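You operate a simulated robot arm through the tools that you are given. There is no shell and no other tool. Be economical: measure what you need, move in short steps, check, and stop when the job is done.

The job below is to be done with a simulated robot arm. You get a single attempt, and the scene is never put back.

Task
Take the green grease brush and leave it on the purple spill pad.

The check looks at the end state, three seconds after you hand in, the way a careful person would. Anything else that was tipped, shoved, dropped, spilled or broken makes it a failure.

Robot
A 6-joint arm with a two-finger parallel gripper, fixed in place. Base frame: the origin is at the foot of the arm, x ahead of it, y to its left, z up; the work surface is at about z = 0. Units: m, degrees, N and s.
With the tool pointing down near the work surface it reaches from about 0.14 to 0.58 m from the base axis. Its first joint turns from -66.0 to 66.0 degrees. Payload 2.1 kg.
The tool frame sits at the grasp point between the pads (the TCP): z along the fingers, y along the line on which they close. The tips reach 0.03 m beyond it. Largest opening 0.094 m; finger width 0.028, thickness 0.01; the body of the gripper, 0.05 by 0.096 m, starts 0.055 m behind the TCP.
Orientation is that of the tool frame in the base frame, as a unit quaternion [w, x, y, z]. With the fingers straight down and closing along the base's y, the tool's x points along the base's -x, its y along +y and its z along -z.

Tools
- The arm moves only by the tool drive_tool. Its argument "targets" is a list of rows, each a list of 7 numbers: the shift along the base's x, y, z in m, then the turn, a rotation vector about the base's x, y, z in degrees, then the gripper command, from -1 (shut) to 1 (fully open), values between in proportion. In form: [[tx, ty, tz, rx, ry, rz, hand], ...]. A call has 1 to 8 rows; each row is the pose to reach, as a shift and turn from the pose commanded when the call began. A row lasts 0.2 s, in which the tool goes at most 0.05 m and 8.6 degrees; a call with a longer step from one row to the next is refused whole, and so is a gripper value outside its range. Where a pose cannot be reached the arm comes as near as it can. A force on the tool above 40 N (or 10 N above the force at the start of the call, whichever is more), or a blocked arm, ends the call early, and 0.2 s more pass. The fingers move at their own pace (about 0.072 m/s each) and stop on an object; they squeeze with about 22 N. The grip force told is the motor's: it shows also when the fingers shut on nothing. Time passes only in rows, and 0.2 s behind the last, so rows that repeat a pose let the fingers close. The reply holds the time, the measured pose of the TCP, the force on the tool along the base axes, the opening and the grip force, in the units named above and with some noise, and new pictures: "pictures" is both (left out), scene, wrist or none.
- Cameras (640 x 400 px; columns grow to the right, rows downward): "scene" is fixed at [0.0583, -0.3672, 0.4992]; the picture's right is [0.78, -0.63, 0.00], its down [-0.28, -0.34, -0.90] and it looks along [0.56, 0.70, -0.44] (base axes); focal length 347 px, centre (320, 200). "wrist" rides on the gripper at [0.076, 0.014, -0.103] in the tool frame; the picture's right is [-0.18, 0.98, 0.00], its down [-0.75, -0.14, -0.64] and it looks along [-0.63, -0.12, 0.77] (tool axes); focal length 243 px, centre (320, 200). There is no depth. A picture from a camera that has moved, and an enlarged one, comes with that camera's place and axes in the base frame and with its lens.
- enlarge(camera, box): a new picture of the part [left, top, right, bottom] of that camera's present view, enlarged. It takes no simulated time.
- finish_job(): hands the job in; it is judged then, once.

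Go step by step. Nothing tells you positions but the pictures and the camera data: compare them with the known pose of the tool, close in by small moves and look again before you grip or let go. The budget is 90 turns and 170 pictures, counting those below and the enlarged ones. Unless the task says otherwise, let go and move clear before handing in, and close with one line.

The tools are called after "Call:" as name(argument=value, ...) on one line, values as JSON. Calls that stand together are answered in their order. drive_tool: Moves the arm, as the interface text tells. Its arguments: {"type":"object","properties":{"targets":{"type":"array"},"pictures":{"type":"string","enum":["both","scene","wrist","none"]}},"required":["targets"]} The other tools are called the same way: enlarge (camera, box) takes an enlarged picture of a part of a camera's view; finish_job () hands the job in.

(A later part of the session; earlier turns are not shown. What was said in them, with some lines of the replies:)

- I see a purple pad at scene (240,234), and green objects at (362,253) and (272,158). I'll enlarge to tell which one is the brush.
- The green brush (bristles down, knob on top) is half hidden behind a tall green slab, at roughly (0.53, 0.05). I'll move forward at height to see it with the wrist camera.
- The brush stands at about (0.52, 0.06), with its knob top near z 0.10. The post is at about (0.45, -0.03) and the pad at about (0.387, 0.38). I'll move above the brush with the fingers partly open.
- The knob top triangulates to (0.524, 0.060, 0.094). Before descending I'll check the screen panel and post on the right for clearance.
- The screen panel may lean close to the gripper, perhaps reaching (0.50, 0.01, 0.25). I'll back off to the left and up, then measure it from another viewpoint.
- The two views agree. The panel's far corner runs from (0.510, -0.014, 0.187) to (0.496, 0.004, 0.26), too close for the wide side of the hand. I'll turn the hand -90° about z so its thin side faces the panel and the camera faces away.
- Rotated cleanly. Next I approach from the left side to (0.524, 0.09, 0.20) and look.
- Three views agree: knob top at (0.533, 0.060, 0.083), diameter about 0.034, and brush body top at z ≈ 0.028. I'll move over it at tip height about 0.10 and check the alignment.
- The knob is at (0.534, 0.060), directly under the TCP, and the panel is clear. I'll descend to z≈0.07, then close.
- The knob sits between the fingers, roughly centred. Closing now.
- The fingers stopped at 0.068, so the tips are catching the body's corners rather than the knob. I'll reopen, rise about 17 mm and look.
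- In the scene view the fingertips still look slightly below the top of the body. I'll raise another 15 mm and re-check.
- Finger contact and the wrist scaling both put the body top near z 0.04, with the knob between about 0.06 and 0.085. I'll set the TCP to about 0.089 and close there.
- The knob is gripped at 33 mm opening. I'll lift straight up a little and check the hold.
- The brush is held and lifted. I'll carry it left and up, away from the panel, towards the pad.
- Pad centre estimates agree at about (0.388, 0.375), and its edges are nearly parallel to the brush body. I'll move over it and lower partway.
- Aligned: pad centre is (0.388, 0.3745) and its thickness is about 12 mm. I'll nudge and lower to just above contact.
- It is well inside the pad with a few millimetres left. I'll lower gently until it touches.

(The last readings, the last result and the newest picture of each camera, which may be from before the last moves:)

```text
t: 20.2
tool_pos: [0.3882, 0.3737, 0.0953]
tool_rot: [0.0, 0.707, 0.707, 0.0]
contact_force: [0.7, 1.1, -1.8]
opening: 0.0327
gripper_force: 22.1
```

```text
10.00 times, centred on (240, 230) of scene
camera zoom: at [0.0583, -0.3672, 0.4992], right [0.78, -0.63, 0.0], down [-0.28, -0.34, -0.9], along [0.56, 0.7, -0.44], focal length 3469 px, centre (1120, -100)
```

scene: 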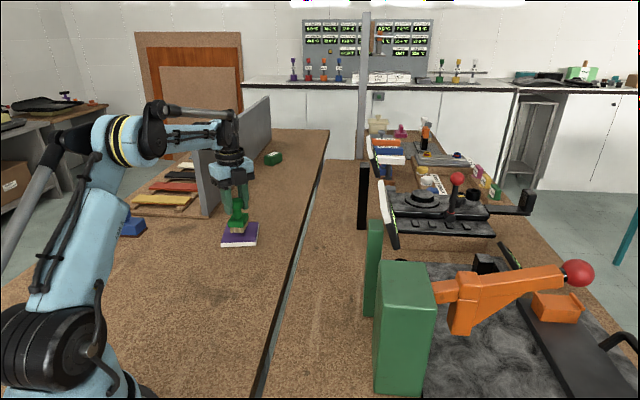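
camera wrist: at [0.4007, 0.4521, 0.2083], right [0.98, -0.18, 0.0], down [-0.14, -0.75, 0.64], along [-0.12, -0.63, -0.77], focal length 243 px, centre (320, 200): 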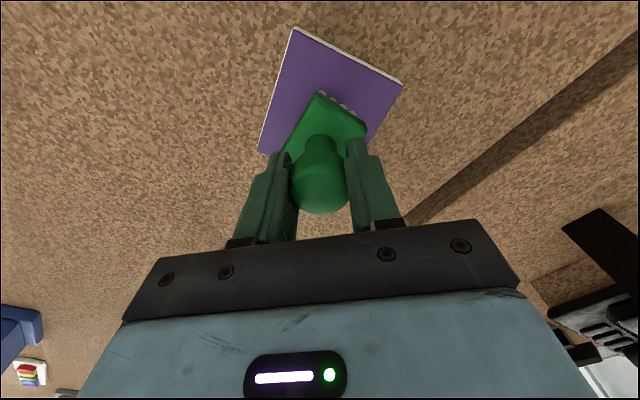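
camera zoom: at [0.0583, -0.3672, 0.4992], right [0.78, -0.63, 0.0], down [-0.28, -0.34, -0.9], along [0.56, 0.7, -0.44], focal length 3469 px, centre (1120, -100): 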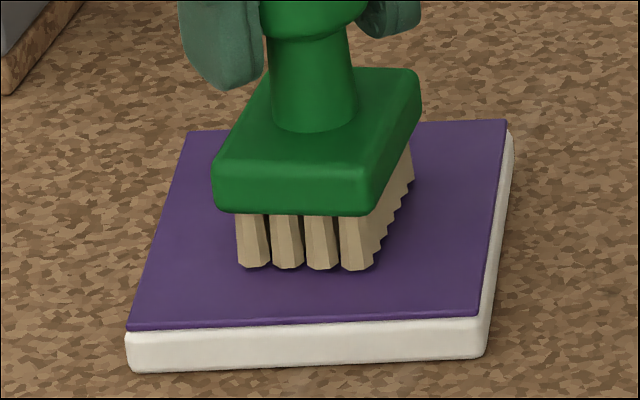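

Call:
drive_tool(targets=[[0, 0, -0.001, 0, 0, 0, -1], [0, 0, -0.0015, 0, 0, 0, -1], [0, 0, -0.0015, 0, 0, 0, -1]], pictures="none")

Call:
enlarge(camera="scene", box=[220, 210, 260, 250])

```text
t: 21.0
tool_pos: [0.3874, 0.3737, 0.0942]
tool_rot: [0.001, 0.707, 0.707, -0.001]
contact_force: [0.0, -0.7, 5.7]
opening: 0.0324
gripper_force: 22.0
```

```text
10.00 times, centred on (240, 230) of scene
camera zoom: at [0.0583, -0.3672, 0.4992], right [0.78, -0.63, 0.0], down [-0.28, -0.34, -0.9], along [0.56, 0.7, -0.44], focal length 3469 px, centre (1120, -100)
```

zoom: 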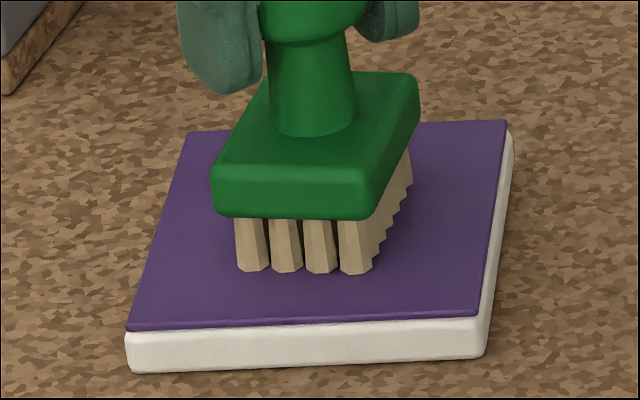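

Contact is felt at 5.7 N and the shadow gap is gone. I'll release and rise straight up.

Call:
drive_tool(targets=[[0, 0, 0.0005, 0, 0, 0, -0.1], [0, 0, 0.0005, 0, 0, 0, 0.4], [0, 0, 0.0005, 0, 0, 0, 0.6], [0, 0, 0.0005, 0, 0, 0, 0.6], [0, 0, 0.03, 0, 0, 0, 0.6], [0, 0, 0.07, 0, 0, 0, 0.6], [0, 0, 0.11, 0, 0, 0, 0.6]])

Call:
enlarge(camera="scene", box=[190, 160, 300, 260])

```text
t: 22.6
tool_pos: [0.3897, 0.3695, 0.2063]
tool_rot: [0.001, 0.707, 0.707, 0.0]
contact_force: [-0.2, 0.1, 0.5]
opening: 0.0748
gripper_force: 0.0
camera wrist: at [0.4035, 0.4449, 0.3087], right [0.98, -0.19, 0.0], down [-0.14, -0.75, 0.64], along [-0.12, -0.63, -0.77], focal length 243 px, centre (320, 200)
```

scene: 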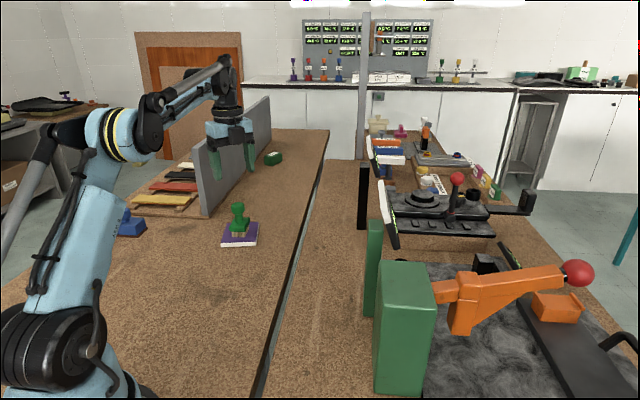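
wrist: 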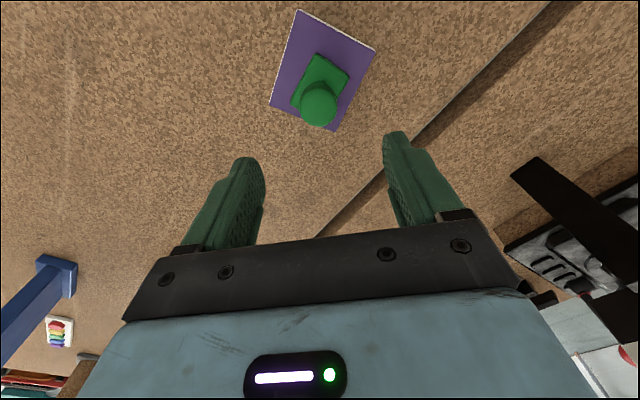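

```text
4.00 times, centred on (245, 210) of scene
camera zoom: at [0.0583, -0.3672, 0.4992], right [0.78, -0.63, 0.0], down [-0.28, -0.34, -0.9], along [0.56, 0.7, -0.44], focal length 1388 px, centre (620, 160)
```

zoom: 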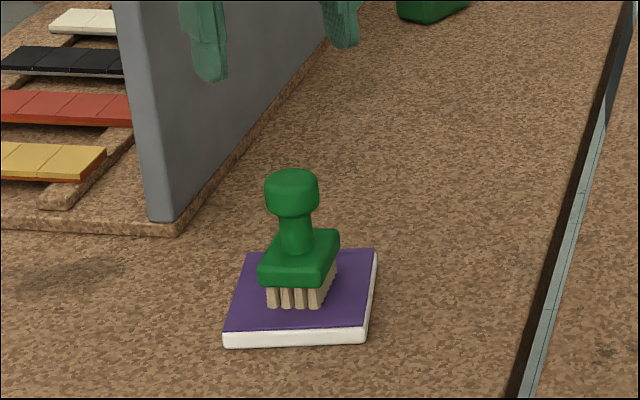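

The brush stands upright in the middle of the purple pad, the gripper is clear above it, and nothing else has moved. Handing in.

Call:
finish_job()

```text
The job is handed in.
```

The green grease brush is standing upright on the purple spill pad. The gripper has let go and moved clear, and the last pictures show nothing else disturbed.
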